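You operate a simulated robot arm through the tools that you are given. There is no shell and no other tool.

Carry out the task below with a simulated robot arm. There is one attempt and no reset: what you move stays moved.

TASK
Free the latch, push the window open and close both open tins.
Fine: a gap of three fingers is enough; press the lids on; each lid goes on the tin of its colour.

The check looks at the end state, three seconds after you hand in, the way a careful person would. Anything else that was tipped, shoved, dropped, spilled or broken makes it a failure. A push-on lid holds only when it is set on centred and level and pressed home; a screw cap is set on level and turned clockwise until tight.

THE ROBOT
A 6-joint arm with a three-finger gripper, fixed in place. Base frame: the origin is at the foot of the arm, x ahead of it, y to its left, z up; the work surface is at about z = 800. Readings come in mm, rad, newtons and seconds.
Its first joint turns from -2.897 to 2.897 rad. Payload 4.89 kg.
Tool frame: the origin (TCP) lies between the finger pads and is the grasp point; the fingertips stand 30 mm ahead of it; z points along the fingers, y is the line along which they close. Largest opening 164 mm; the body of the gripper starts 125 mm behind the TCP.
Orientation is told as [roll, pitch, yaw] about the base's x, y, z axes, in that order, counted from this pose: with the fingers straight down and closing along the base's y, the tool's x points along the base's -x, its y along +y and its z along -z.

THE INTERFACE
- The arm moves only by the tool nudge_tool. Its argument "targets" is a list that holds one entry, the list of rows, each a list of 7 numbers: the turn, a rotation vector about the base's x, y, z in units of 120 degrees (1.0 is 120 degrees), then the shift along the base's x, y, z in units of 500 mm (1.0 is 500 mm), then the gripper command, from -1 (fully open) to 1 (shut), values between in proportion. In form: [[[rx, ry, rz, x, y, z, grip], ...]]. A call has 1 to 20 rows; each row is the pose to reach, as a shift and turn from the pose commanded when the call began. A call with a number of a shift or a turn outside -1 to 1 is refused whole. A row lasts 0.2 s, in which the tool goes at most 50 mm and 0.15 rad; a call with a longer step from one row to the next is refused whole, and so is a gripper value outside its range. Where a pose cannot be reached the arm comes as near as it can. A force on the tool above 60 N (or 10 N above the force at the start of the call, whichever is more), or a blocked arm, ends the call early, and 0.2 s more pass. Each finger travels about 108 mm/s and halts on what it meets, pressing with about 40 N; the grip force reading is that of the motor and also rises with nothing between the fingers. The clock runs only during rows and for 0.2 s after the last one: add rows that repeat a pose to give the fingers time. The reply holds the time, the measured pose of the TCP, the force on the tool along the base axes, the opening and the grip force, in the units named above and with some noise, with the torque about the TCP (base axes, N m) and any sound that the robot's microphone picked up.
- Cameras (640 x 400 px; columns grow to the right, rows downward): "scene" is fixed at [220.3, -500.7, 1968.8]; the picture's right is [0.01, -1.00, 0.00], its down [-0.90, -0.01, -0.43] and it looks along [0.43, 0.01, -0.90] (base axes); focal length 371 px, centre (320, 200). "wrist" rides on the gripper at [76, -2, -152] in the tool frame; the picture's right is [0.02, 1.00, 0.00], its down [-0.88, 0.02, -0.47] and it looks along [-0.47, 0.01, 0.88] (tool axes); focal length 247 px, centre (320, 200). There is no depth. A picture from a camera that has moved, and an enlarged one, comes with that camera's place and axes in the base frame and with its lens.
- grab_frame(camera): a new picture of that camera. No time passes.
- slide_trunk(by): slides the trunk up (or, below 0, down) by that many mm; the arm rides with it, the base frame stays. It gives what a move gives, with no picture.
- zoom(camera, box): a new picture of the part [left, top, right, bottom] of that camera's present view, enlarged. No time passes.
- close_job(): hands the job in; it is judged then, once.

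Nothing tells you positions but the pictures and the camera data. Unless the task says otherwise, let go and move clear before handing in.

The tools are called after "Emit:" as a command line: name --argument value ..., lists and objects as JSON in quotes. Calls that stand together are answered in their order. nudge_tool: Moves the arm, as the interface text tells. Its arguments: {"type":"object","properties":{"targets":{"type":"array","items":{"type":"array","items":{"type":"array","items":{"type":"number"}}}}},"required":["targets"]} The other tools are called the same way: slide_trunk (by) slides the trunk up or down; grab_frame (camera) takes a picture; zoom (camera, box) takes an enlarged picture of a part of a camera's view; close_job () hands the job in.

At the start:

```text
clock: 0.0
tcp_pos: [518.5, -329.2, 1544.2]
ee_rot: [0.0, -0.001, -0.001]
ft_force: [-0.1, 1.5, 0.1]
moment: [0.0, -0.02, 0.02]
grip_width: 164.1
grasp_force: 0.0
trunk travel left (down, up): [-300.0, 90.0]
```

scene: 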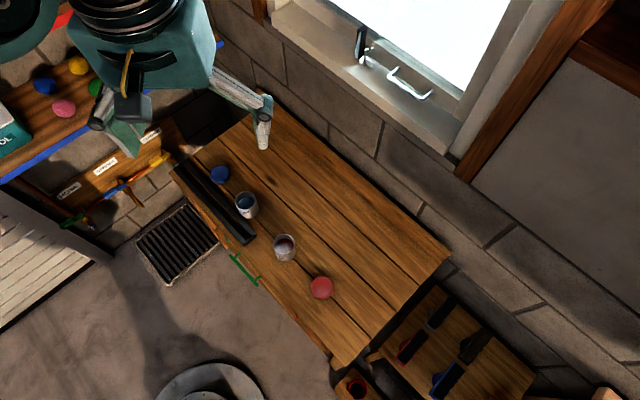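
wrist: 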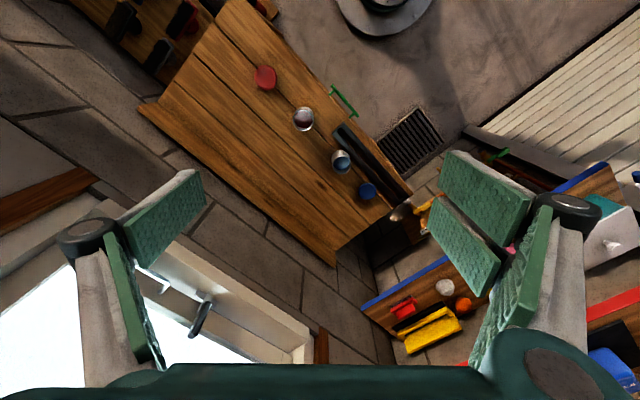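

I see a workbench with two open tins (blue-ish and red-ish contents), a blue lid and a red lid, and a window with a latch at the upper right. I'll zoom in to locate things before moving.

Emit:
zoom --camera "scene" --box '[160, 130, 360, 330]'

Emit:
zoom --camera "scene" --box '[240, 0, 560, 200]'

Emit:
zoom --camera "wrist" --box '[220, 40, 440, 240]'

Emit:
zoom --camera "wrist" --box '[0, 180, 340, 390]'

```text
2.00 times, centred on (260, 230) of scene
camera zoom: at [220.3, -500.7, 1968.8], right [0.01, -1.0, 0.0], down [-0.9, -0.01, -0.43], along [0.43, 0.01, -0.9], focal length 742 px, centre (440, 140)
```

zoom: 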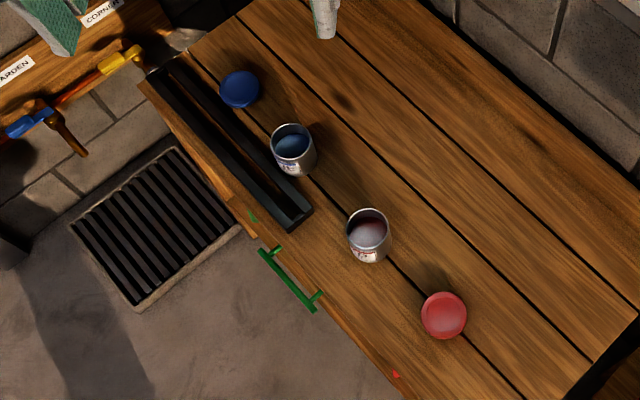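

```text
2.00 times, centred on (400, 100) of scene
camera zoom: at [220.3, -500.7, 1968.8], right [0.01, -1.0, 0.0], down [-0.9, -0.01, -0.43], along [0.43, 0.01, -0.9], focal length 742 px, centre (160, 400)
```

zoom: 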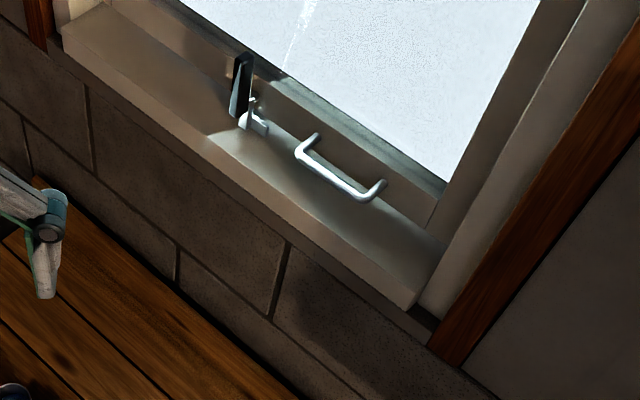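

```text
2.00 times, centred on (330, 140) of wrist
camera zoom: at [440.8, -329.9, 1695.6], right [-0.02, 1.0, 0.0], down [0.88, 0.02, 0.47], along [0.47, 0.01, -0.88], focal length 494 px, centre (300, 320)
```

zoom: 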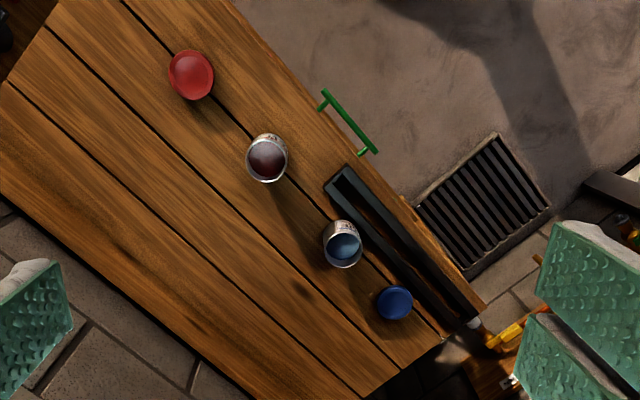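

```text
1.88 times, centred on (170, 285) of wrist
camera zoom: at [440.8, -329.9, 1695.6], right [-0.02, 1.0, 0.0], down [0.88, 0.02, 0.47], along [0.47, 0.01, -0.88], focal length 465 px, centre (602, 40)
```

zoom: 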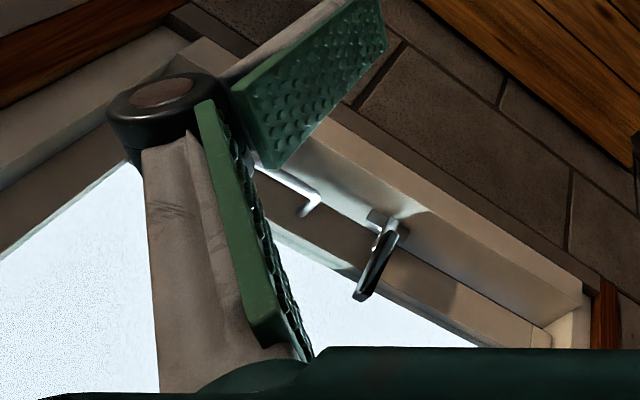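

The latch (black lever on a light bracket) is at roughly (925, -592, 1296) by triangulation, on a wall running about 45° across the base frame. I'll turn the tool to face the window so the wrist camera can look at the latch and handle.

Emit:
nudge_tool --targets '[[[0, 0, -0.065, 0, 0, 0, -1], [0, 0, -0.13, 0, 0, 0, -1], [0, 0, -0.195, 0, 0, 0, -1], [0, 0, -0.26, 0, 0, 0, -1], [0, 0, -0.325, 0, 0, 0, -1], [0, 0, -0.388, 0, 0, 0, -1]]]'

```text
clock: 1.4
tcp_pos: [517.0, -328.3, 1545.2]
ee_rot: [-0.001, 0.0, -0.817]
ft_force: [-0.5, -0.6, 0.1]
moment: [-0.02, 0.01, 0.02]
grip_width: 164.1
grasp_force: 0.0
trunk travel left (down, up): [-300.0, 90.0]
```

Yaw is done as expected; the tool's x axis now lies along the wall normal. Next I pitch the tool up 60° toward the window.

Emit:
nudge_tool --targets '[[[-0.0454, -0.0429, 0, 0, 0, 0, -1], [-0.0909, -0.0859, 0, 0, 0, 0, -1], [-0.1363, -0.1288, 0, 0, 0, 0, -1], [-0.1818, -0.1718, 0, 0, 0, 0, -1], [-0.2272, -0.2147, 0, 0, 0, 0, -1], [-0.2726, -0.2576, 0, 0, 0, 0, -1], [-0.3181, -0.3006, 0, 0, 0, 0, -1], [-0.3635, -0.3435, 0, 0, 0, 0, -1]]]'

Emit:
grab_frame --camera "wrist"

Emit:
grab_frame --camera "scene"

```text
clock: 3.2
tcp_pos: [517.1, -330.3, 1543.9]
ee_rot: [-0.001, -1.049, -0.811]
ft_force: [1.2, -0.1, 0.6]
moment: [0.0, 0.01, -0.02]
grip_width: 164.1
grasp_force: 0.0
trunk travel left (down, up): [-300.0, 90.0]
```

```text
taken
camera wrist: at [399.7, -206.1, 1553.1], right [0.72, 0.7, -0.02], down [0.03, -0.01, 1.0], along [0.69, -0.72, -0.03], focal length 247 px, centre (320, 200)
```

wrist: 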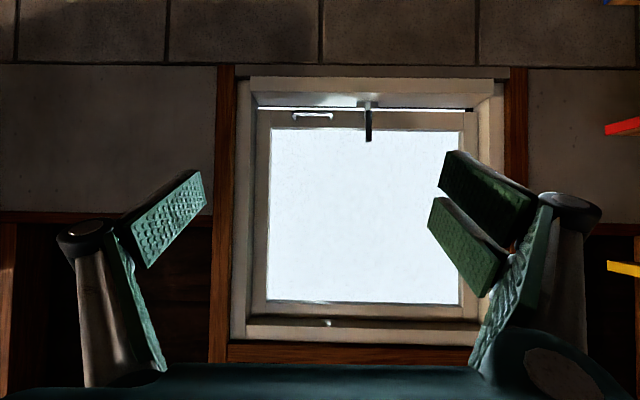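

```text
taken
```

scene: 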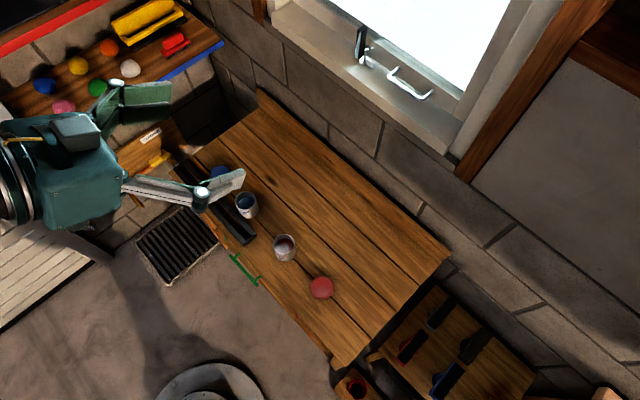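

The window is seen upside-down in the wrist view, with the latch and handle at its bottom rail. Zooming in on the latch and hinge details.

Emit:
zoom --camera "wrist" --box '[310, 80, 430, 155]'

Emit:
zoom --camera "wrist" --box '[230, 60, 520, 360]'

Emit:
zoom --camera "scene" --box '[335, 20, 445, 110]'

Emit:
zoom --camera "wrist" --box '[260, 290, 480, 350]'

```text
5.33 times, centred on (370, 118) of wrist
camera zoom: at [399.7, -206.1, 1553.1], right [0.72, 0.7, -0.02], down [0.03, -0.01, 1.0], along [0.69, -0.72, -0.03], focal length 1317 px, centre (53, 640)
```

zoom: 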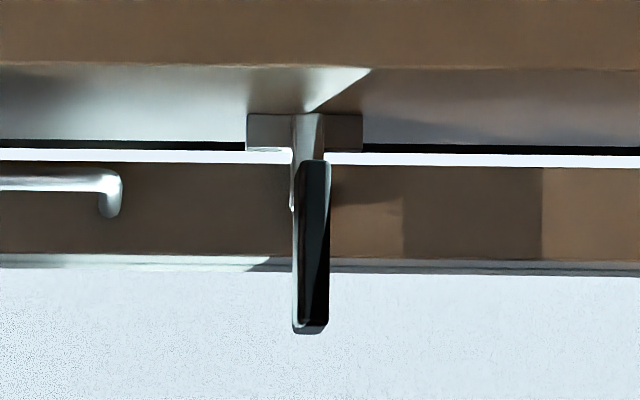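

```text
1.33 times, centred on (375, 210) of wrist
camera zoom: at [399.7, -206.1, 1553.1], right [0.72, 0.7, -0.02], down [0.03, -0.01, 1.0], along [0.69, -0.72, -0.03], focal length 329 px, centre (247, 187)
```

zoom: 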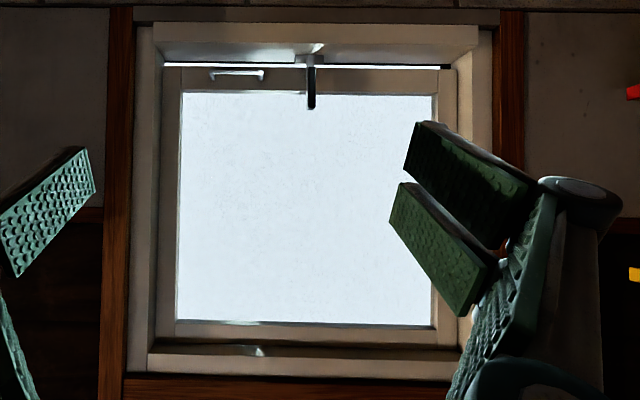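

```text
4.44 times, centred on (390, 65) of scene
camera zoom: at [220.3, -500.7, 1968.8], right [0.01, -1.0, 0.0], down [-0.9, -0.01, -0.43], along [0.43, 0.01, -0.9], focal length 1649 px, centre (9, 800)
```

zoom: 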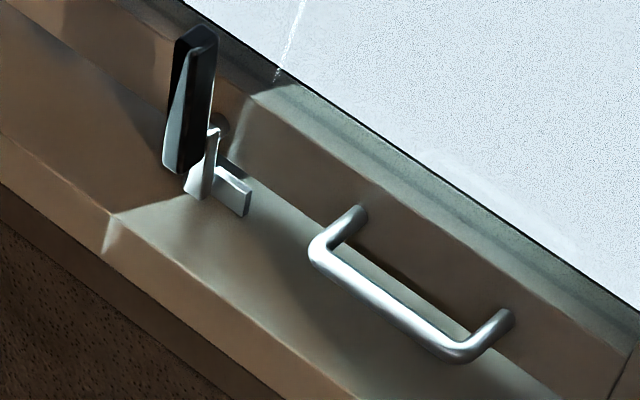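

```text
2.91 times, centred on (370, 320) of wrist
camera zoom: at [399.7, -206.1, 1553.1], right [0.72, 0.7, -0.02], down [0.03, -0.01, 1.0], along [0.69, -0.72, -0.03], focal length 718 px, centre (174, -149)
```

zoom: 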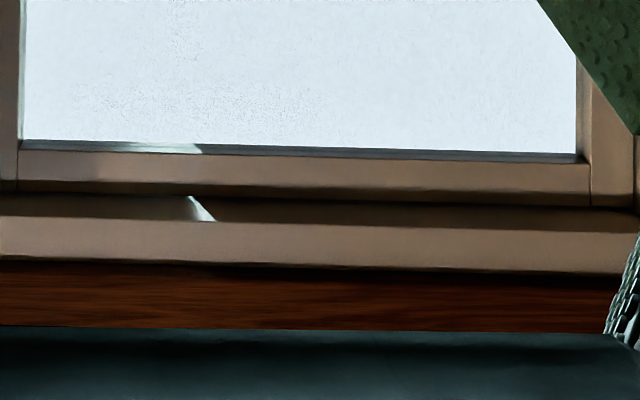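

The latch is a black lever about 86 mm tall on the bottom rail, with a metal tongue running down to a keeper on the sill. I'll move the camera closer to see how it turns.

Emit:
nudge_tool --targets '[[[0, 0, 0, 0.053, -0.038, -0.036, -1], [0, 0, 0, 0.106, -0.076, -0.072, -1], [0, 0, 0, 0.159, -0.113, -0.108, -1], [0, 0, 0, 0.212, -0.151, -0.144, -1], [0, 0, 0, 0.265, -0.189, -0.18, -1], [0, 0, 0, 0.318, -0.227, -0.216, -1], [0, 0, 0, 0.371, -0.264, -0.252, -1], [0, 0, 0, 0.424, -0.302, -0.288, -1]]]'

Emit:
grab_frame --camera "wrist"

Emit:
zoom --camera "wrist" --box '[330, 100, 490, 200]'

```text
clock: 5.0
tcp_pos: [728.6, -479.2, 1398.8]
ee_rot: [-0.001, -1.048, -0.812]
ft_force: [-1.2, 0.0, 0.7]
moment: [0.02, -0.02, 0.09]
grip_width: 164.1
grasp_force: 0.1
trunk travel left (down, up): [-300.0, 90.0]
```

```text
taken
camera wrist: at [610.4, -357.1, 1408.7], right [0.72, 0.69, -0.02], down [0.04, -0.01, 1.0], along [0.69, -0.72, -0.03], focal length 247 px, centre (320, 200)
```

wrist: 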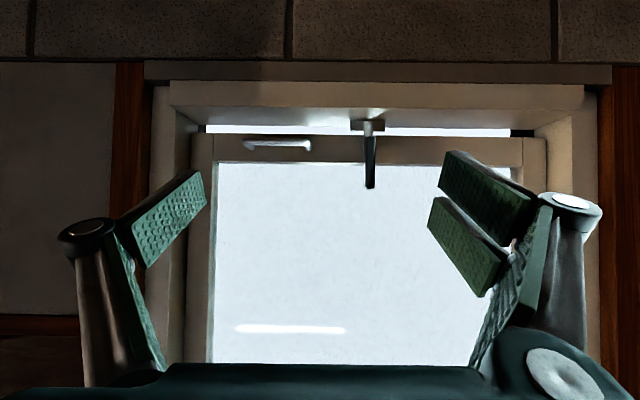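

```text
4.00 times, centred on (410, 150) of wrist
camera zoom: at [610.4, -357.1, 1408.7], right [0.72, 0.69, -0.02], down [0.04, -0.01, 1.0], along [0.69, -0.72, -0.03], focal length 988 px, centre (-40, 400)
```

zoom: 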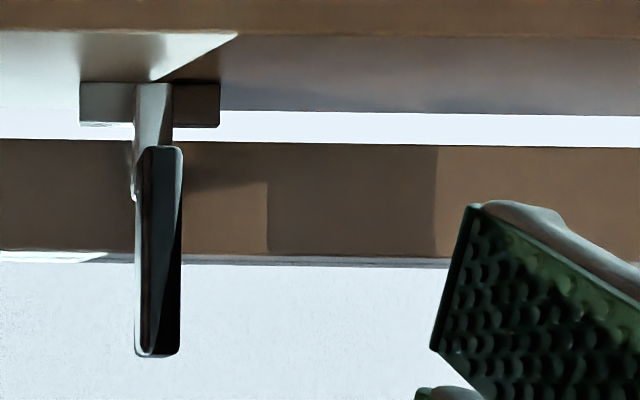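

Lever front comes out at n≈1075 along the wall normal, sill edge at n≈1035, z≈1263. I'll look at the handle and the latch from more angles to get depths before touching it.

Emit:
zoom --camera "wrist" --box '[200, 90, 360, 190]'

Emit:
zoom --camera "scene" --box '[340, 20, 390, 80]'

Emit:
zoom --camera "wrist" --box '[345, 110, 395, 195]'

```text
4.00 times, centred on (280, 140) of wrist
camera zoom: at [610.4, -357.1, 1408.7], right [0.72, 0.69, -0.02], down [0.04, -0.01, 1.0], along [0.69, -0.72, -0.03], focal length 988 px, centre (480, 440)
```

zoom: 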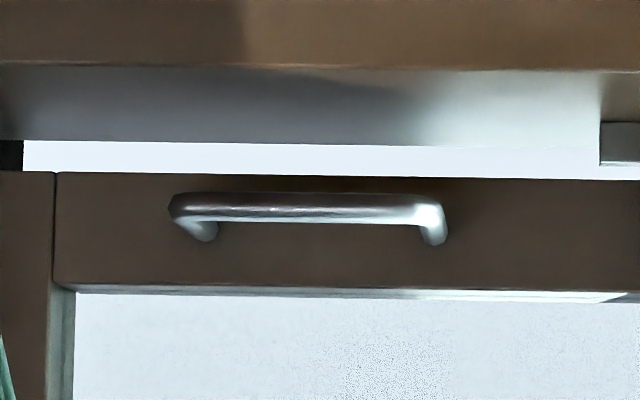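

```text
6.67 times, centred on (365, 50) of scene
camera zoom: at [220.3, -500.7, 1968.8], right [0.01, -1.0, 0.0], down [-0.9, -0.01, -0.43], along [0.43, 0.01, -0.9], focal length 2474 px, centre (20, 1200)
```

zoom: 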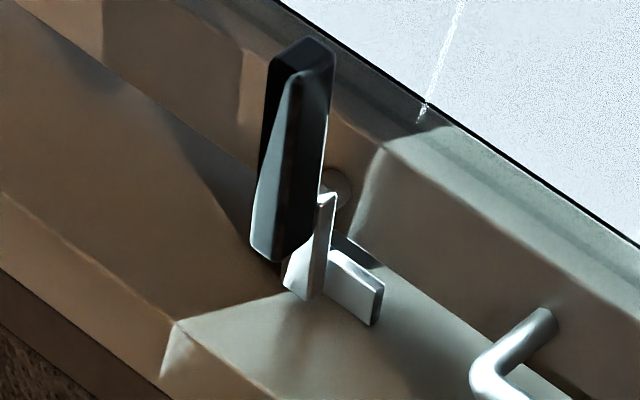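

```text
4.71 times, centred on (370, 152) of wrist
camera zoom: at [610.4, -357.1, 1408.7], right [0.72, 0.69, -0.02], down [0.04, -0.01, 1.0], along [0.69, -0.72, -0.03], focal length 1162 px, centre (85, 424)
```

zoom: 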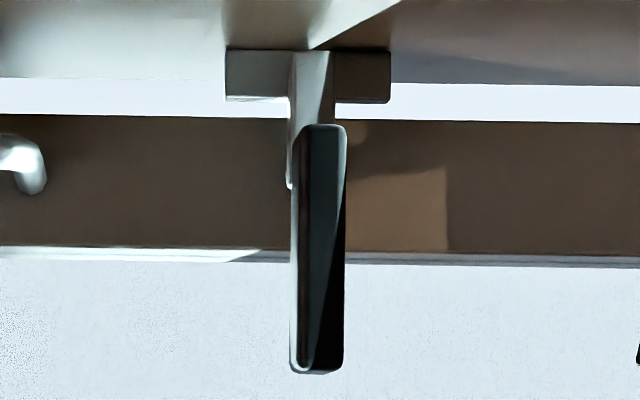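

The rail face is at n≈1105 (wall at 45°), the latch pivot around z≈1305, and the tongue sits on the room side of the keeper, so the lever should swing sideways. I'll bring the tool horizontal in front of the lever with the fingers partly closed so as to straddle it, stopping short.

Emit:
nudge_tool --targets '[[[-0.0224, -0.0218, 0.0016, 0.038, -0.0127, -0.0104, 0.39], [-0.0448, -0.0436, 0.0032, 0.077, -0.0255, -0.0207, 0.39], [-0.0671, -0.0654, 0.0048, 0.115, -0.038, -0.031, 0.39], [-0.0895, -0.0871, 0.0065, 0.153, -0.051, -0.0415, 0.39], [-0.1119, -0.1089, 0.0081, 0.192, -0.064, -0.052, 0.39], [-0.1343, -0.1307, 0.0097, 0.23, -0.0765, -0.062, 0.39], [-0.1566, -0.1525, 0.0113, 0.269, -0.089, -0.0725, 0.39], [-0.179, -0.1743, 0.0129, 0.307, -0.102, -0.083, 0.39]]]'

Emit:
grab_frame --camera "wrist"

Emit:
grab_frame --camera "scene"

```text
clock: 6.8
tcp_pos: [883.5, -530.6, 1359.4]
ee_rot: [-3.057, -1.57, 2.271]
ft_force: [-1.1, 0.4, 0.3]
moment: [0.04, 0.0, 0.04]
grip_width: 50.3
grasp_force: 0.1
trunk travel left (down, up): [-300.0, 90.0]
```

```text
taken
camera wrist: at [773.9, -423.3, 1282.2], right [0.71, 0.71, -0.02], down [-0.32, 0.35, 0.88], along [0.63, -0.62, 0.47], focal length 247 px, centre (320, 200)
```

wrist: 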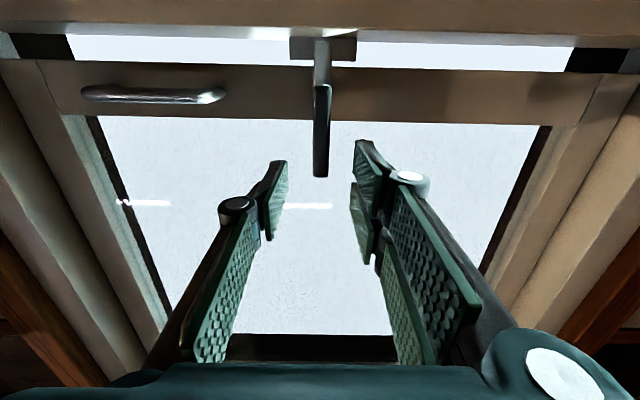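

```text
taken
```

scene: 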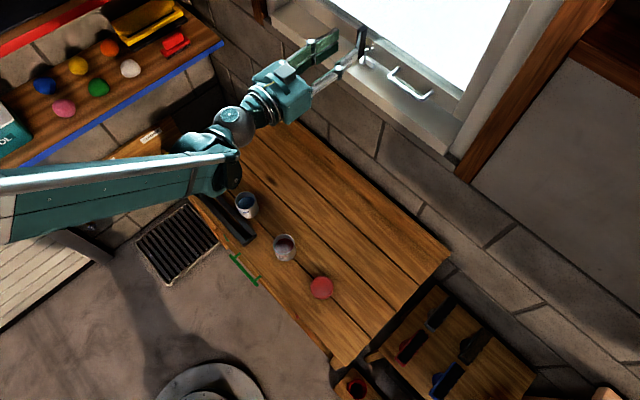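

The open fingers straddle the lever in the wrist view, centred on it. I'll advance 60 mm along the wall normal so the tips lie on both sides of the lever.

Emit:
nudge_tool --targets '[[[0, 0, 0, 0.02, -0.02, 0, 0.39], [0, 0, 0, 0.04, -0.04, 0, 0.39], [0, 0, 0, 0.06, -0.06, 0, 0.39], [0, 0, 0, 0.075, -0.075, 0, 0.39], [0, 0, 0, 0.085, -0.085, 0, 0.39]]]'

Emit:
grab_frame --camera "wrist"

Emit:
zoom --camera "scene" --box '[290, 0, 450, 100]'

```text
clock: 8.0
tcp_pos: [926.1, -572.9, 1359.5]
ee_rot: [-1.766, -1.57, 0.977]
ft_force: [-0.6, 0.1, 0.8]
moment: [0.05, 0.03, -0.01]
grip_width: 50.0
grasp_force: 0.0
trunk travel left (down, up): [-300.0, 90.0]
```

```text
taken
camera wrist: at [816.4, -466.1, 1281.8], right [0.71, 0.71, -0.02], down [-0.32, 0.35, 0.88], along [0.63, -0.62, 0.47], focal length 247 px, centre (320, 200)
```

wrist: 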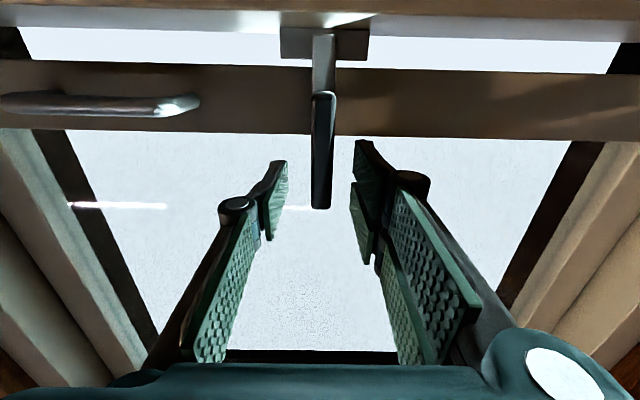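

```text
4.00 times, centred on (370, 50) of scene
camera zoom: at [220.3, -500.7, 1968.8], right [0.01, -1.0, 0.0], down [-0.9, -0.01, -0.43], along [0.43, 0.01, -0.9], focal length 1484 px, centre (120, 800)
```

zoom: 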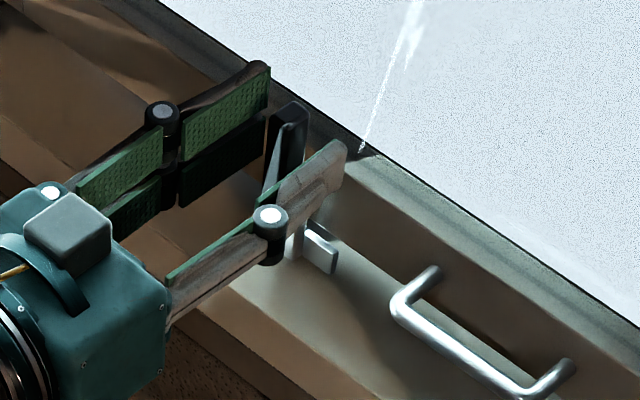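

The fingertips are on both sides of the lever with no contact. I'll test the swing by moving slowly toward -w (toward the handle) 25 mm, watching the force.

Emit:
nudge_tool --targets '[[[0, 0, 0, -0.007, -0.007, 0, 0.39], [0, 0, 0, -0.014, -0.014, 0, 0.39], [0, 0, 0, -0.021, -0.021, 0, 0.39], [0, 0, 0, -0.026, -0.026, 0, 0.39], [0, 0, 0, -0.03, -0.03, 0, 0.39], [0, 0, 0, -0.034, -0.034, 0, 0.39]]]'

Emit:
grab_frame --camera "wrist"

```text
clock: 9.4
tcp_pos: [910.4, -587.5, 1357.9]
ee_rot: [-1.454, -1.57, 0.671]
ft_force: [21.4, 11.2, 5.7]
moment: [0.3, -0.79, 0.41]
grip_width: 59.2
grasp_force: 11.3
trunk travel left (down, up): [-300.0, 90.0]
```

```text
taken
camera wrist: at [801.0, -481.4, 1281.3], right [0.71, 0.71, -0.02], down [-0.32, 0.35, 0.88], along [0.63, -0.61, 0.47], focal length 247 px, centre (320, 200)
```

wrist: 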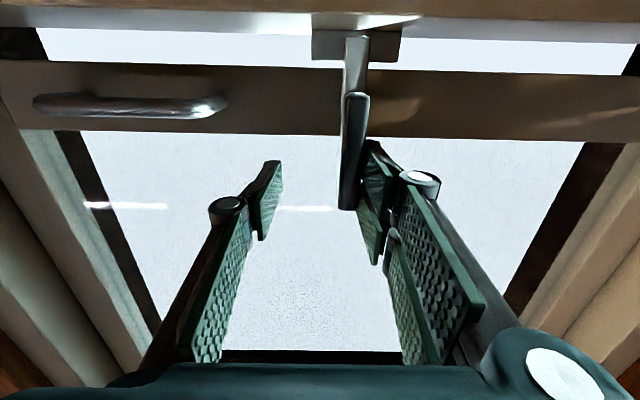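

Toward -w the lever stays vertical and resists with about 23 N, so I'll back off and test the other way.

Emit:
nudge_tool --targets '[[[0, 0, 0, 0.012, 0.012, 0, 0.39], [0, 0, 0, 0.024, 0.024, 0, 0.39], [0, 0, 0, 0.034, 0.034, 0, 0.39], [0, 0, 0, 0.042, 0.042, 0, 0.39], [0, 0, 0, 0.05, 0.05, 0, 0.39], [0, 0, 0, 0.056, 0.056, 0, 0.39], [0, 0, 0, 0.061, 0.061, 0, 0.39], [0, 0, 0, 0.066, 0.066, 0, 0.39], [0, 0, 0, 0.07, 0.07, 0, 0.39]]]'

Emit:
grab_frame --camera "wrist"

```text
clock: 11.4
tcp_pos: [942.5, -555.1, 1359.6]
ee_rot: [-1.44, -1.57, 0.654]
ft_force: [-0.1, 0.4, 0.6]
moment: [0.01, 0.0, 0.03]
grip_width: 50.2
grasp_force: 0.2
trunk travel left (down, up): [-300.0, 90.0]
```

```text
taken
camera wrist: at [834.5, -448.2, 1281.5], right [0.71, 0.71, -0.02], down [-0.32, 0.35, 0.88], along [0.63, -0.62, 0.47], focal length 247 px, centre (320, 200)
```

wrist: 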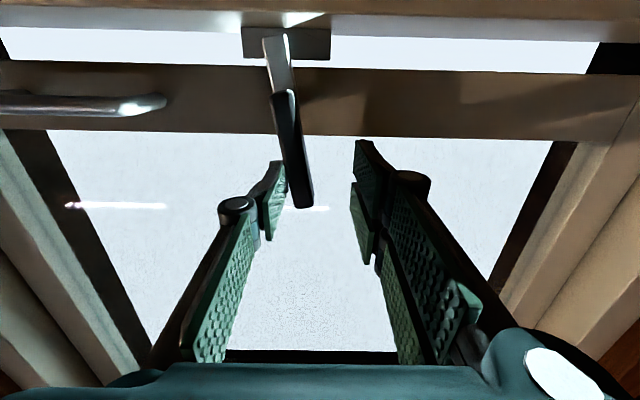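

The lever swings freely toward +w (away from the handle). I'll continue the arc with the same finger as pusher, to about 70°.

Emit:
nudge_tool --targets '[[[0, 0, 0, 0.0088, 0.0088, -0.0028, 0.39], [0, 0, 0, 0.0197, 0.0197, -0.0028, 0.39], [0, 0, 0, 0.0311, 0.0311, -0.0054, 0.39], [0, 0, 0, 0.0426, 0.0426, -0.011, 0.39], [0, 0, 0, 0.0537, 0.0537, -0.0198, 0.39], [0, 0, 0, 0.0641, 0.0641, -0.032, 0.39]]]'

Emit:
grab_frame --camera "wrist"

Emit:
zoom --camera "scene" --box '[290, 0, 450, 100]'

```text
clock: 12.8
tcp_pos: [975.2, -523.2, 1341.7]
ee_rot: [-1.517, -1.571, 0.733]
ft_force: [0.1, -0.3, 0.2]
moment: [0.02, 0.03, 0.01]
grip_width: 50.2
grasp_force: 0.0
trunk travel left (down, up): [-300.0, 90.0]
```

```text
taken
camera wrist: at [866.7, -416.1, 1265.2], right [0.71, 0.71, -0.02], down [-0.32, 0.35, 0.88], along [0.63, -0.62, 0.47], focal length 247 px, centre (320, 200)
```

wrist: 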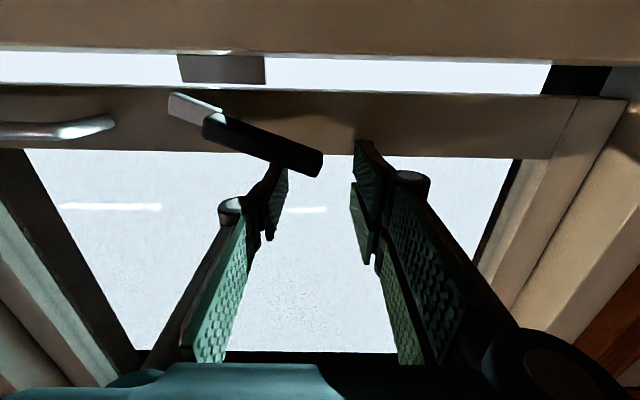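

```text
4.00 times, centred on (370, 50) of scene
camera zoom: at [220.3, -500.7, 1968.8], right [0.01, -1.0, 0.0], down [-0.9, -0.01, -0.43], along [0.43, 0.01, -0.9], focal length 1484 px, centre (120, 800)
```

zoom: 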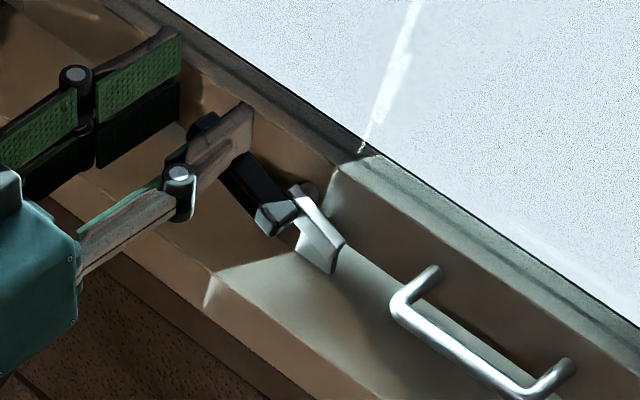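

The lever is at about 70° and the tongue has swung clear of the keeper. I'll finish the arc to about 90° so it doesn't catch.

Emit:
nudge_tool --targets '[[[0, 0, 0, 0.0043, 0.0043, -0.0075, 0.39], [0, 0, 0, 0.0086, 0.0086, -0.015, 0.39], [0, 0, 0, 0.012, 0.012, -0.024, 0.39], [0, 0, 0, 0.0152, 0.0152, -0.033, 0.39], [0, 0, 0, 0.0164, 0.0164, -0.037, 0.39]]]'

Emit:
grab_frame --camera "wrist"

```text
clock: 14.0
tcp_pos: [982.7, -516.0, 1326.1]
ee_rot: [-1.986, -1.571, 1.201]
ft_force: [2.9, -4.2, 11.7]
moment: [-0.5, 0.02, 0.16]
grip_width: 50.1
grasp_force: 0.4
trunk travel left (down, up): [-300.0, 90.0]
```

```text
taken
camera wrist: at [874.3, -408.3, 1247.4], right [0.71, 0.71, -0.02], down [-0.32, 0.35, 0.88], along [0.63, -0.62, 0.47], focal length 247 px, centre (320, 200)
```

wrist: 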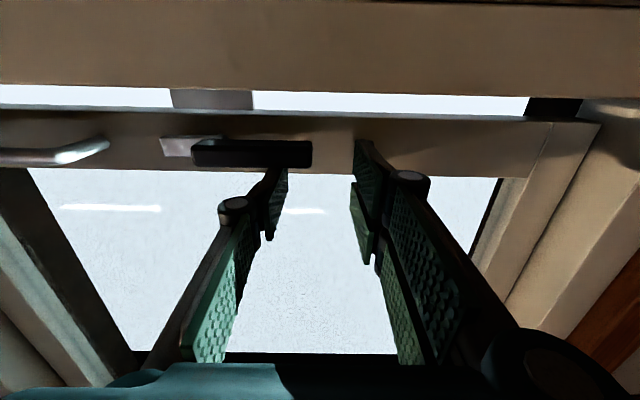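

The lever is now horizontal against its stop, so the latch is free. I'll lift off it, back away from the window, close the fingers, tilt the tool 20° down so the camera clears the sill, and line up with the rail between handle and tongue.

Emit:
nudge_tool --targets '[[[0, 0, 0, 0, 0, 0.016, 0.39], [0, 0, 0, -0.02, 0.02, 0.016, 0.39], [0, 0, 0, -0.05, 0.05, 0.016, 0.39], [0, 0, 0, -0.085, 0.085, 0.016, 0.39], [0.0236, 0.0236, 0, -0.127, 0.043, 0.01, 0.7], [0.0472, 0.0472, 0, -0.169, 0.0, 0, 1], [0.0707, 0.0707, 0, -0.211, -0.042, -0.01, 1], [0.0943, 0.0943, 0, -0.253, -0.084, -0.02, 1], [0.1178, 0.1178, 0, -0.295, -0.126, -0.028, 1], [0.1178, 0.1178, 0, -0.295, -0.126, -0.028, 1]]]'

Emit:
grab_frame --camera "wrist"

Emit:
zoom --camera "scene" --box '[290, 0, 450, 100]'

```text
clock: 16.2
tcp_pos: [836.0, -577.7, 1311.0]
ee_rot: [0.0, -1.222, -0.787]
ft_force: [-0.3, -0.5, 0.4]
moment: [0.05, -0.01, 0.08]
grip_width: 0.1
grasp_force: 40.2
trunk travel left (down, up): [-300.0, 90.0]
```

```text
taken
camera wrist: at [714.6, -458.7, 1289.9], right [0.7, 0.71, -0.02], down [-0.09, 0.11, 0.99], along [0.71, -0.69, 0.14], focal length 247 px, centre (320, 200)
```

wrist: 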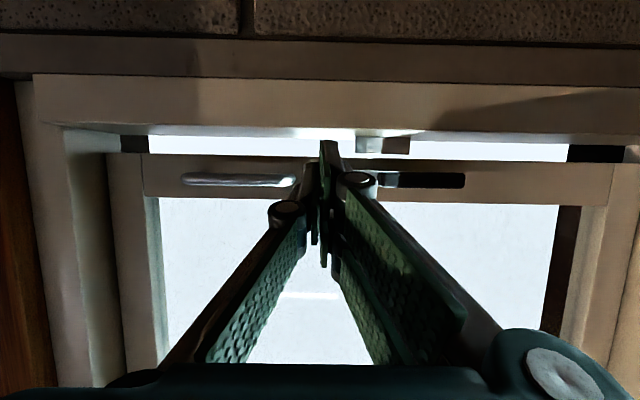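

```text
4.00 times, centred on (370, 50) of scene
camera zoom: at [220.3, -500.7, 1968.8], right [0.01, -1.0, 0.0], down [-0.9, -0.01, -0.43], along [0.43, 0.01, -0.9], focal length 1484 px, centre (120, 800)
```

zoom: 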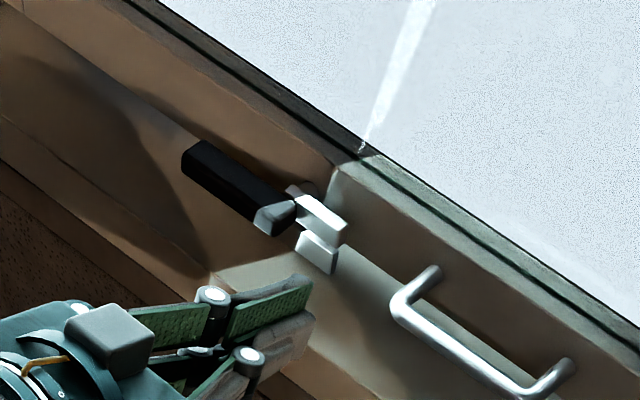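

The closed fingertips line up with the bare stretch of rail between handle and tongue. I'll push forward along the wall normal in small steps.

Emit:
nudge_tool --targets '[[[0, 0, 0, 0.025, -0.025, 0, 1], [0, 0, 0, 0.05, -0.05, 0, 1], [0, 0, 0, 0.075, -0.075, 0, 1], [0, 0, 0, 0.09, -0.09, 0, 1], [0, 0, 0, 0.1, -0.1, 0, 1], [0, 0, 0, 0.11, -0.11, 0, 1], [0, 0, 0, 0.12, -0.12, 0.001, 1], [0, 0, 0, 0.13, -0.13, 0.001, 1], [0, 0, 0, 0.14, -0.14, 0.002, 1], [0, 0, 0, 0.15, -0.15, 0.002, 1]]]'

Emit:
grab_frame --camera "wrist"

Emit:
zoom --camera "scene" --box '[290, 0, 450, 100]'

```text
clock: 18.4
tcp_pos: [910.6, -653.0, 1310.7]
ee_rot: [-0.001, -1.222, -0.783]
ft_force: [-0.6, 2.6, 0.6]
moment: [-0.04, -0.04, 0.03]
grip_width: 0.0
grasp_force: 40.5
trunk travel left (down, up): [-300.0, 90.0]
```

```text
taken
camera wrist: at [790.1, -533.8, 1290.8], right [0.7, 0.71, -0.02], down [-0.09, 0.12, 0.99], along [0.71, -0.69, 0.14], focal length 247 px, centre (320, 200)
```

wrist: 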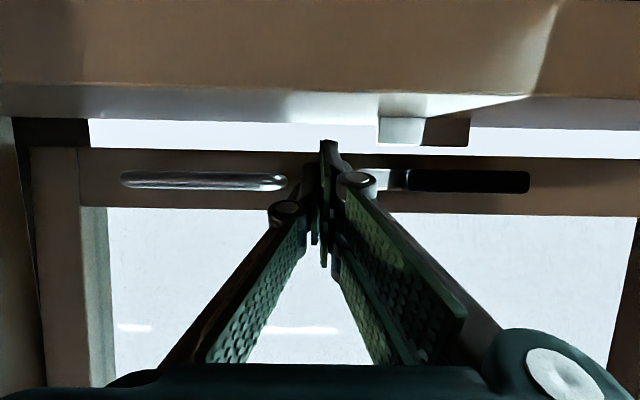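

```text
4.00 times, centred on (370, 50) of scene
camera zoom: at [220.3, -500.7, 1968.8], right [0.01, -1.0, 0.0], down [-0.9, -0.01, -0.43], along [0.43, 0.01, -0.9], focal length 1484 px, centre (120, 800)
```

zoom: 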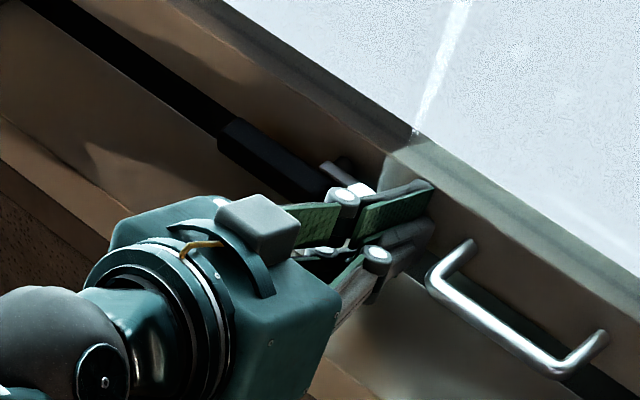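

The window is moving outward with only a couple of newtons, about 33 mm open now. I'll keep pushing another ~80 mm for margin.

Emit:
nudge_tool --targets '[[[0, 0, 0, 0.012, -0.012, 0, 1], [0, 0, 0, 0.024, -0.024, 0.002, 1], [0, 0, 0, 0.036, -0.036, 0.003, 1], [0, 0, 0, 0.048, -0.048, 0.004, 1], [0, 0, 0, 0.06, -0.06, 0.006, 1], [0, 0, 0, 0.072, -0.072, 0.008, 1], [0, 0, 0, 0.084, -0.084, 0.01, 1], [0, 0, 0, 0.096, -0.096, 0.012, 1], [0, 0, 0, 0.108, -0.108, 0.014, 1], [0, 0, 0, 0.115, -0.115, 0.016, 1]]]'

Emit:
grab_frame --camera "wrist"

Emit:
grab_frame --camera "scene"

```text
clock: 20.6
tcp_pos: [968.9, -709.7, 1319.4]
ee_rot: [0.0, -1.221, -0.786]
ft_force: [-5.0, 1.4, 2.2]
moment: [-0.1, -0.2, -0.06]
grip_width: 0.0
grasp_force: 39.8
trunk travel left (down, up): [-300.0, 90.0]
```

```text
taken
camera wrist: at [847.4, -591.4, 1299.2], right [0.7, 0.71, -0.02], down [-0.09, 0.12, 0.99], along [0.71, -0.69, 0.14], focal length 247 px, centre (320, 200)
```

wrist: 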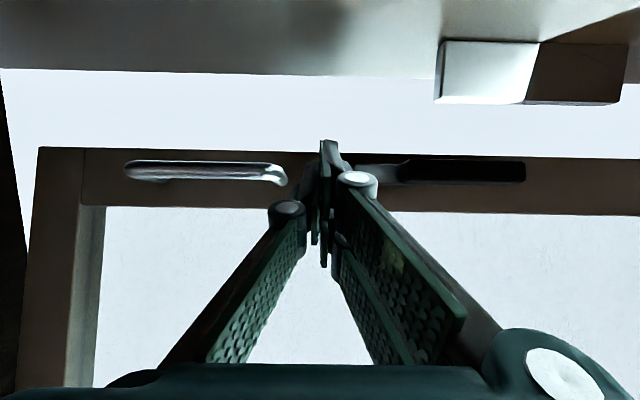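

```text
taken
```

scene: 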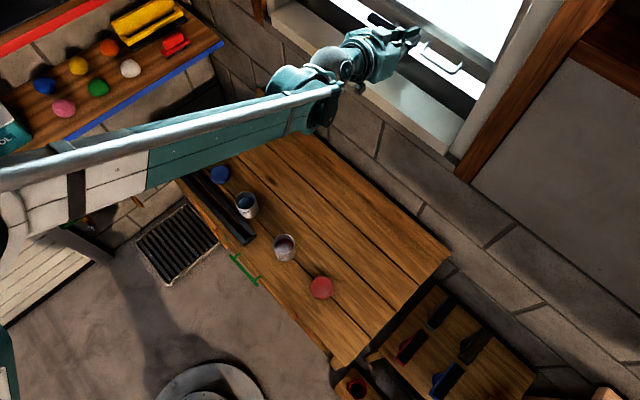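

The window stands roughly 110 mm open at the bottom. I'll back off slowly and check whether it stays where it is.

Emit:
nudge_tool --targets '[[[0, 0, 0, -0.015, 0.015, 0, 1], [0, 0, 0, -0.04, 0.04, 0, 1], [0, 0, 0, -0.07, 0.07, 0, 1], [0, 0, 0, -0.1, 0.1, 0, 1], [0, 0, 0, -0.14, 0.14, 0, 1], [0, 0, 0, -0.18, 0.18, 0, 1], [0, 0, 0, -0.22, 0.22, 0, 1], [0, 0, 0, -0.26, 0.26, 0, 1], [0, 0, 0, -0.26, 0.26, 0, 1], [0, 0, 0, -0.26, 0.26, 0, 1], [0, 0, 0, -0.26, 0.26, 0, 1]]]'

Emit:
grab_frame --camera "wrist"

Emit:
grab_frame --camera "scene"

```text
clock: 23.0
tcp_pos: [838.2, -581.7, 1319.3]
ee_rot: [-0.002, -1.221, -0.783]
ft_force: [0.3, 0.3, -0.3]
moment: [-0.02, -0.02, 0.01]
grip_width: 0.0
grasp_force: 40.2
trunk travel left (down, up): [-300.0, 90.0]
```

```text
taken
camera wrist: at [717.5, -462.2, 1298.4], right [0.7, 0.71, -0.02], down [-0.09, 0.12, 0.99], along [0.71, -0.69, 0.14], focal length 247 px, centre (320, 200)
```

wrist: 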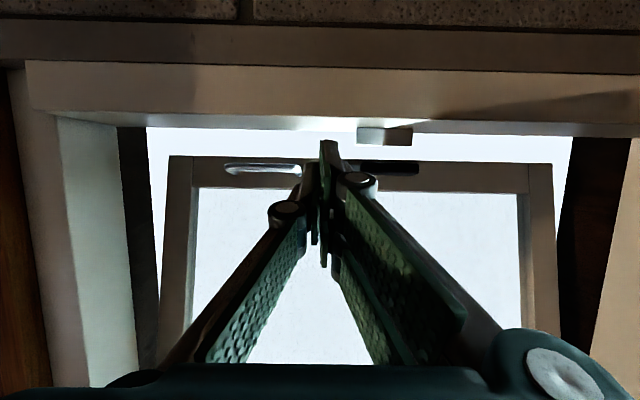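

```text
taken
```

scene: 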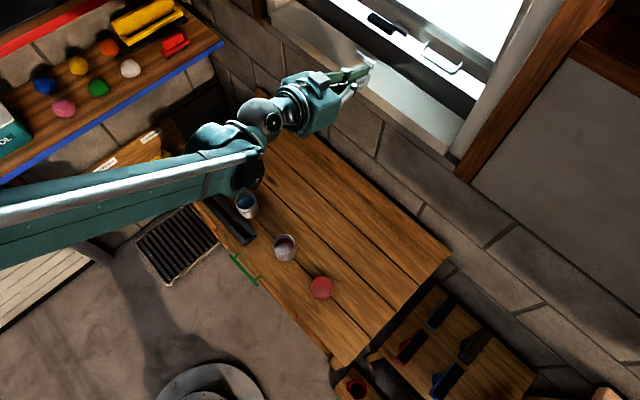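

The window stays open on its own, lever horizontal and clear of the keeper. Now I'll go back over the bench with the tool pointing down to locate lids and tins more exactly with the wrist camera.

Emit:
nudge_tool --targets '[[[0.0344, 0.0344, 0, -0.0513, 0.0228, -0.028, 0.8], [0.0688, 0.0688, 0, -0.1027, 0.0457, -0.056, 0.4], [0.1031, 0.1031, 0, -0.154, 0.0685, -0.0845, 0.0], [0.1375, 0.1375, 0, -0.2053, 0.0913, -0.1127, -0.28], [0.1719, 0.1719, 0, -0.2567, 0.1142, -0.1408, -0.28], [0.2063, 0.2063, 0, -0.308, 0.137, -0.169, -0.28], [0.2406, 0.2406, 0, -0.3593, 0.1598, -0.1972, -0.28], [0.275, 0.275, 0, -0.4107, 0.1827, -0.2253, -0.28], [0.3094, 0.3094, 0, -0.462, 0.2055, -0.2535, -0.28], [0.3438, 0.3438, 0, -0.5133, 0.2283, -0.2817, -0.28], [0.3781, 0.3781, 0, -0.5647, 0.2512, -0.31, -0.28], [0.4125, 0.4125, 0, -0.616, 0.274, -0.338, -0.28]]]'

Emit:
grab_frame --camera "wrist"

Emit:
grab_frame --camera "scene"

```text
clock: 25.6
tcp_pos: [529.7, -443.4, 1151.3]
ee_rot: [0.001, 0.002, -0.785]
ft_force: [-0.3, -0.4, -0.1]
moment: [-0.03, 0.02, -0.02]
grip_width: 104.8
grasp_force: 0.0
trunk travel left (down, up): [-300.0, 90.0]
```

```text
taken
camera wrist: at [474.7, -389.6, 1302.6], right [0.69, 0.72, 0.0], down [0.64, -0.61, 0.47], along [0.34, -0.33, -0.88], focal length 247 px, centre (320, 200)
```

wrist: 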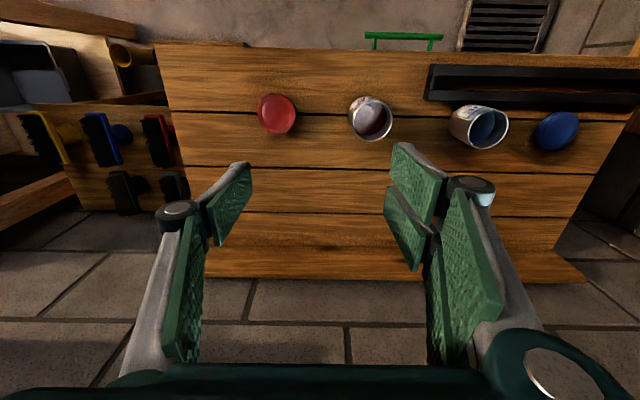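

```text
taken
```

scene: 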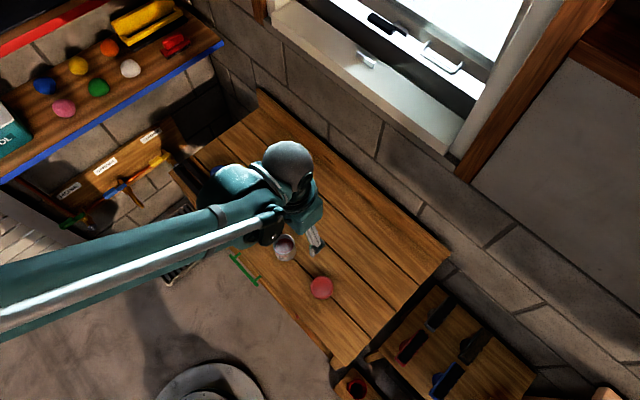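

All four items lie in a line along the bench. I'll zoom in for precise pixel positions of the lids and tins.

Emit:
zoom --camera "wrist" --box '[240, 70, 420, 170]'

Emit:
zoom --camera "wrist" --box '[420, 60, 640, 180]'

Emit:
zoom --camera "scene" --box '[250, 210, 350, 310]'

```text
3.56 times, centred on (330, 120) of wrist
camera zoom: at [474.7, -389.6, 1302.6], right [0.69, 0.72, 0.0], down [0.64, -0.61, 0.47], along [0.34, -0.33, -0.88], focal length 878 px, centre (284, 484)
```

zoom: 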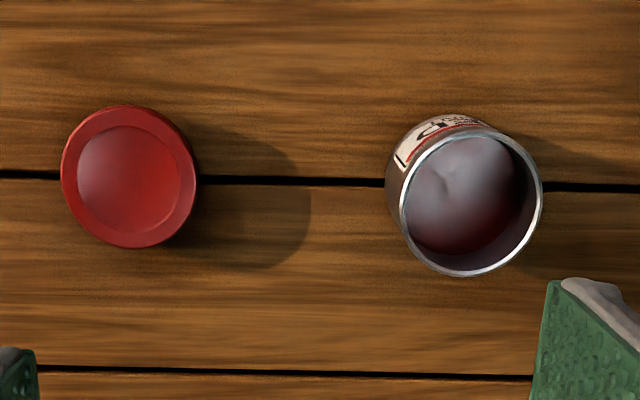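

```text
2.91 times, centred on (530, 120) of wrist
camera zoom: at [474.7, -389.6, 1302.6], right [0.69, 0.72, 0.0], down [0.64, -0.61, 0.47], along [0.34, -0.33, -0.88], focal length 718 px, centre (-291, 433)
```

zoom: 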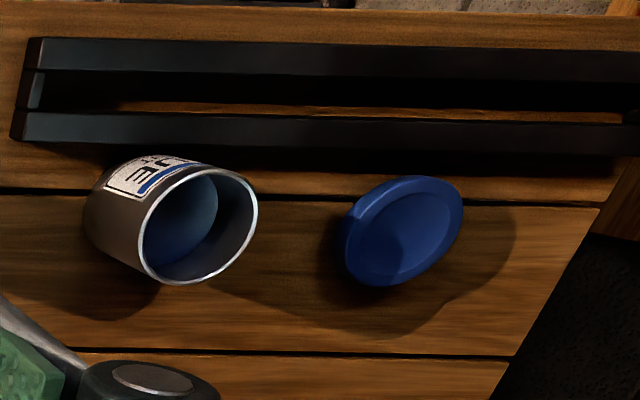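

```text
4.00 times, centred on (300, 260) of scene
camera zoom: at [220.3, -500.7, 1968.8], right [0.01, -1.0, 0.0], down [-0.9, -0.01, -0.43], along [0.43, 0.01, -0.9], focal length 1484 px, centre (400, -40)
```

zoom: 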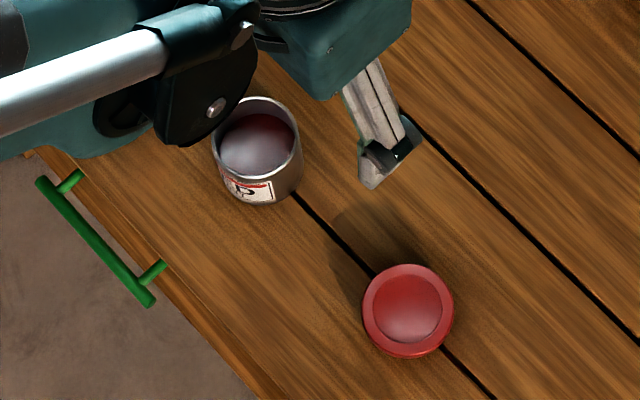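

Red lid is near (472, -499), about 72 mm wide; red tin near (587, -380) with rim around z≈885. I'll move above the red lid to measure it close up.

Emit:
nudge_tool --targets '[[[0, 0, 0, -0.0191, -0.0184, -0.0791, -0.28], [0, 0, 0, -0.0382, -0.0368, -0.1582, -0.28], [0, 0, 0, -0.0573, -0.0552, -0.2373, -0.28], [0, 0, 0, -0.0764, -0.0736, -0.3164, -0.28], [0, 0, 0, -0.0955, -0.092, -0.3955, -0.28], [0, 0, 0, -0.1146, -0.1104, -0.4746, -0.28]]]'

Emit:
grab_frame --camera "wrist"

Emit:
zoom --camera "wrist" --box '[240, 80, 400, 180]'

```text
clock: 27.0
tcp_pos: [473.4, -498.6, 913.2]
ee_rot: [0.0, 0.0, -0.785]
ft_force: [0.1, 0.2, 0.3]
moment: [-0.08, -0.09, -0.03]
grip_width: 104.9
grasp_force: 0.1
trunk travel left (down, up): [-300.0, 90.0]
```

```text
taken
camera wrist: at [417.8, -444.8, 1064.7], right [0.69, 0.72, 0.0], down [0.64, -0.61, 0.47], along [0.34, -0.33, -0.88], focal length 247 px, centre (320, 200)
```

wrist: 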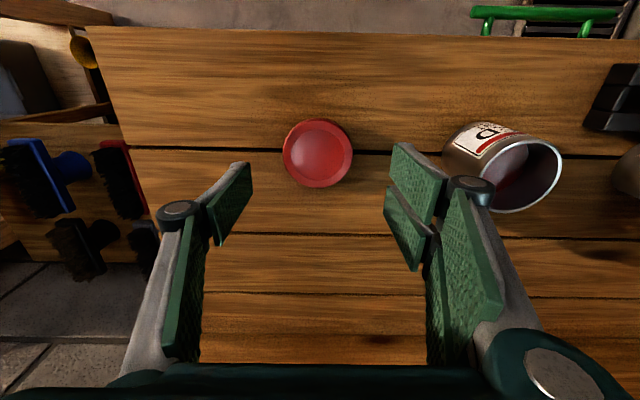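

```text
4.00 times, centred on (320, 130) of wrist
camera zoom: at [417.8, -444.8, 1064.7], right [0.69, 0.72, 0.0], down [0.64, -0.61, 0.47], along [0.34, -0.33, -0.88], focal length 988 px, centre (320, 480)
```

zoom: 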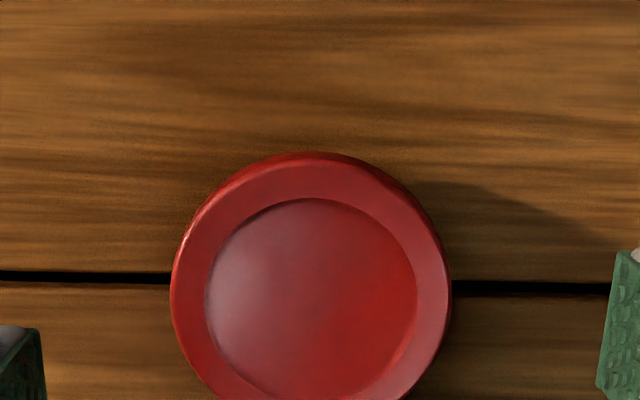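

The red lid centre works out at about (473, -500.5), almost under the TCP, top near z≈816. I'll descend around it with the fingertips stopping a few mm above the bench.

Emit:
nudge_tool --targets '[[[0, 0, 0, -0.0008, -0.0038, -0.04, -0.28], [0, 0, 0, -0.0008, -0.0038, -0.08, -0.28], [0, 0, 0, -0.0008, -0.0038, -0.12, -0.28], [0, 0, 0, -0.0008, -0.0038, -0.145, -0.28], [0, 0, 0, -0.0008, -0.0038, -0.158, -0.28]]]'

Emit:
grab_frame --camera "wrist"

Emit:
zoom --camera "wrist" --box '[220, 120, 420, 245]'

Emit:
zoom --camera "scene" --box '[250, 210, 370, 330]'

```text
clock: 28.2
tcp_pos: [473.2, -500.7, 833.2]
ee_rot: [0.0, -0.001, -0.786]
ft_force: [-0.4, -0.2, 1.0]
moment: [0.02, -0.01, 0.0]
grip_width: 104.9
grasp_force: 0.0
trunk travel left (down, up): [-300.0, 90.0]
```

```text
taken
camera wrist: at [417.6, -447.2, 985.2], right [0.69, 0.72, 0.0], down [0.64, -0.61, 0.47], along [0.34, -0.33, -0.88], focal length 247 px, centre (320, 200)
```

wrist: 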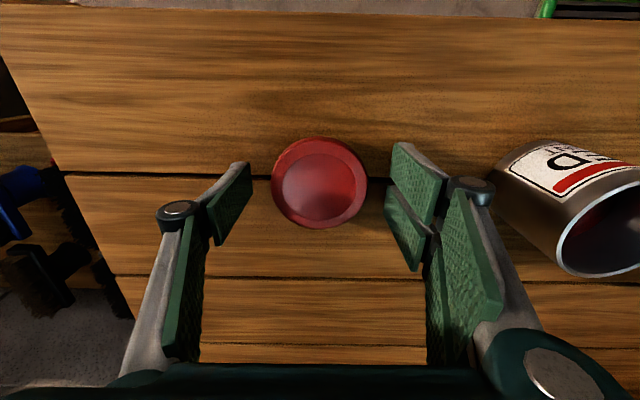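

```text
3.20 times, centred on (320, 182) of wrist
camera zoom: at [417.6, -447.2, 985.2], right [0.69, 0.72, 0.0], down [0.64, -0.61, 0.47], along [0.34, -0.33, -0.88], focal length 790 px, centre (320, 256)
```

zoom: 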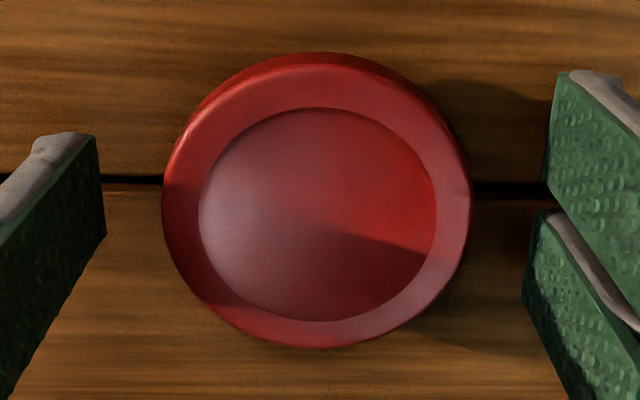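

```text
3.33 times, centred on (310, 270) of scene
camera zoom: at [220.3, -500.7, 1968.8], right [0.01, -1.0, 0.0], down [-0.9, -0.01, -0.43], along [0.43, 0.01, -0.9], focal length 1237 px, centre (353, -33)
```

zoom: 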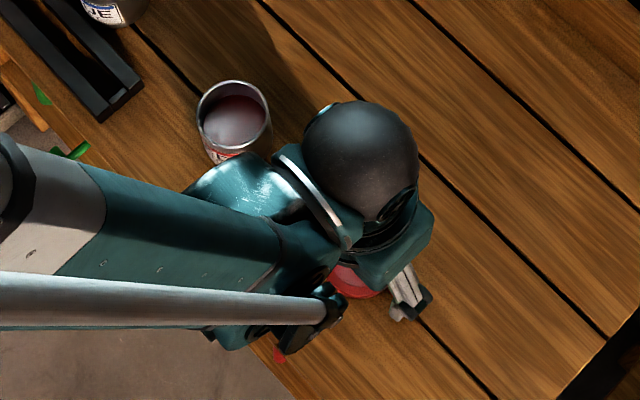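

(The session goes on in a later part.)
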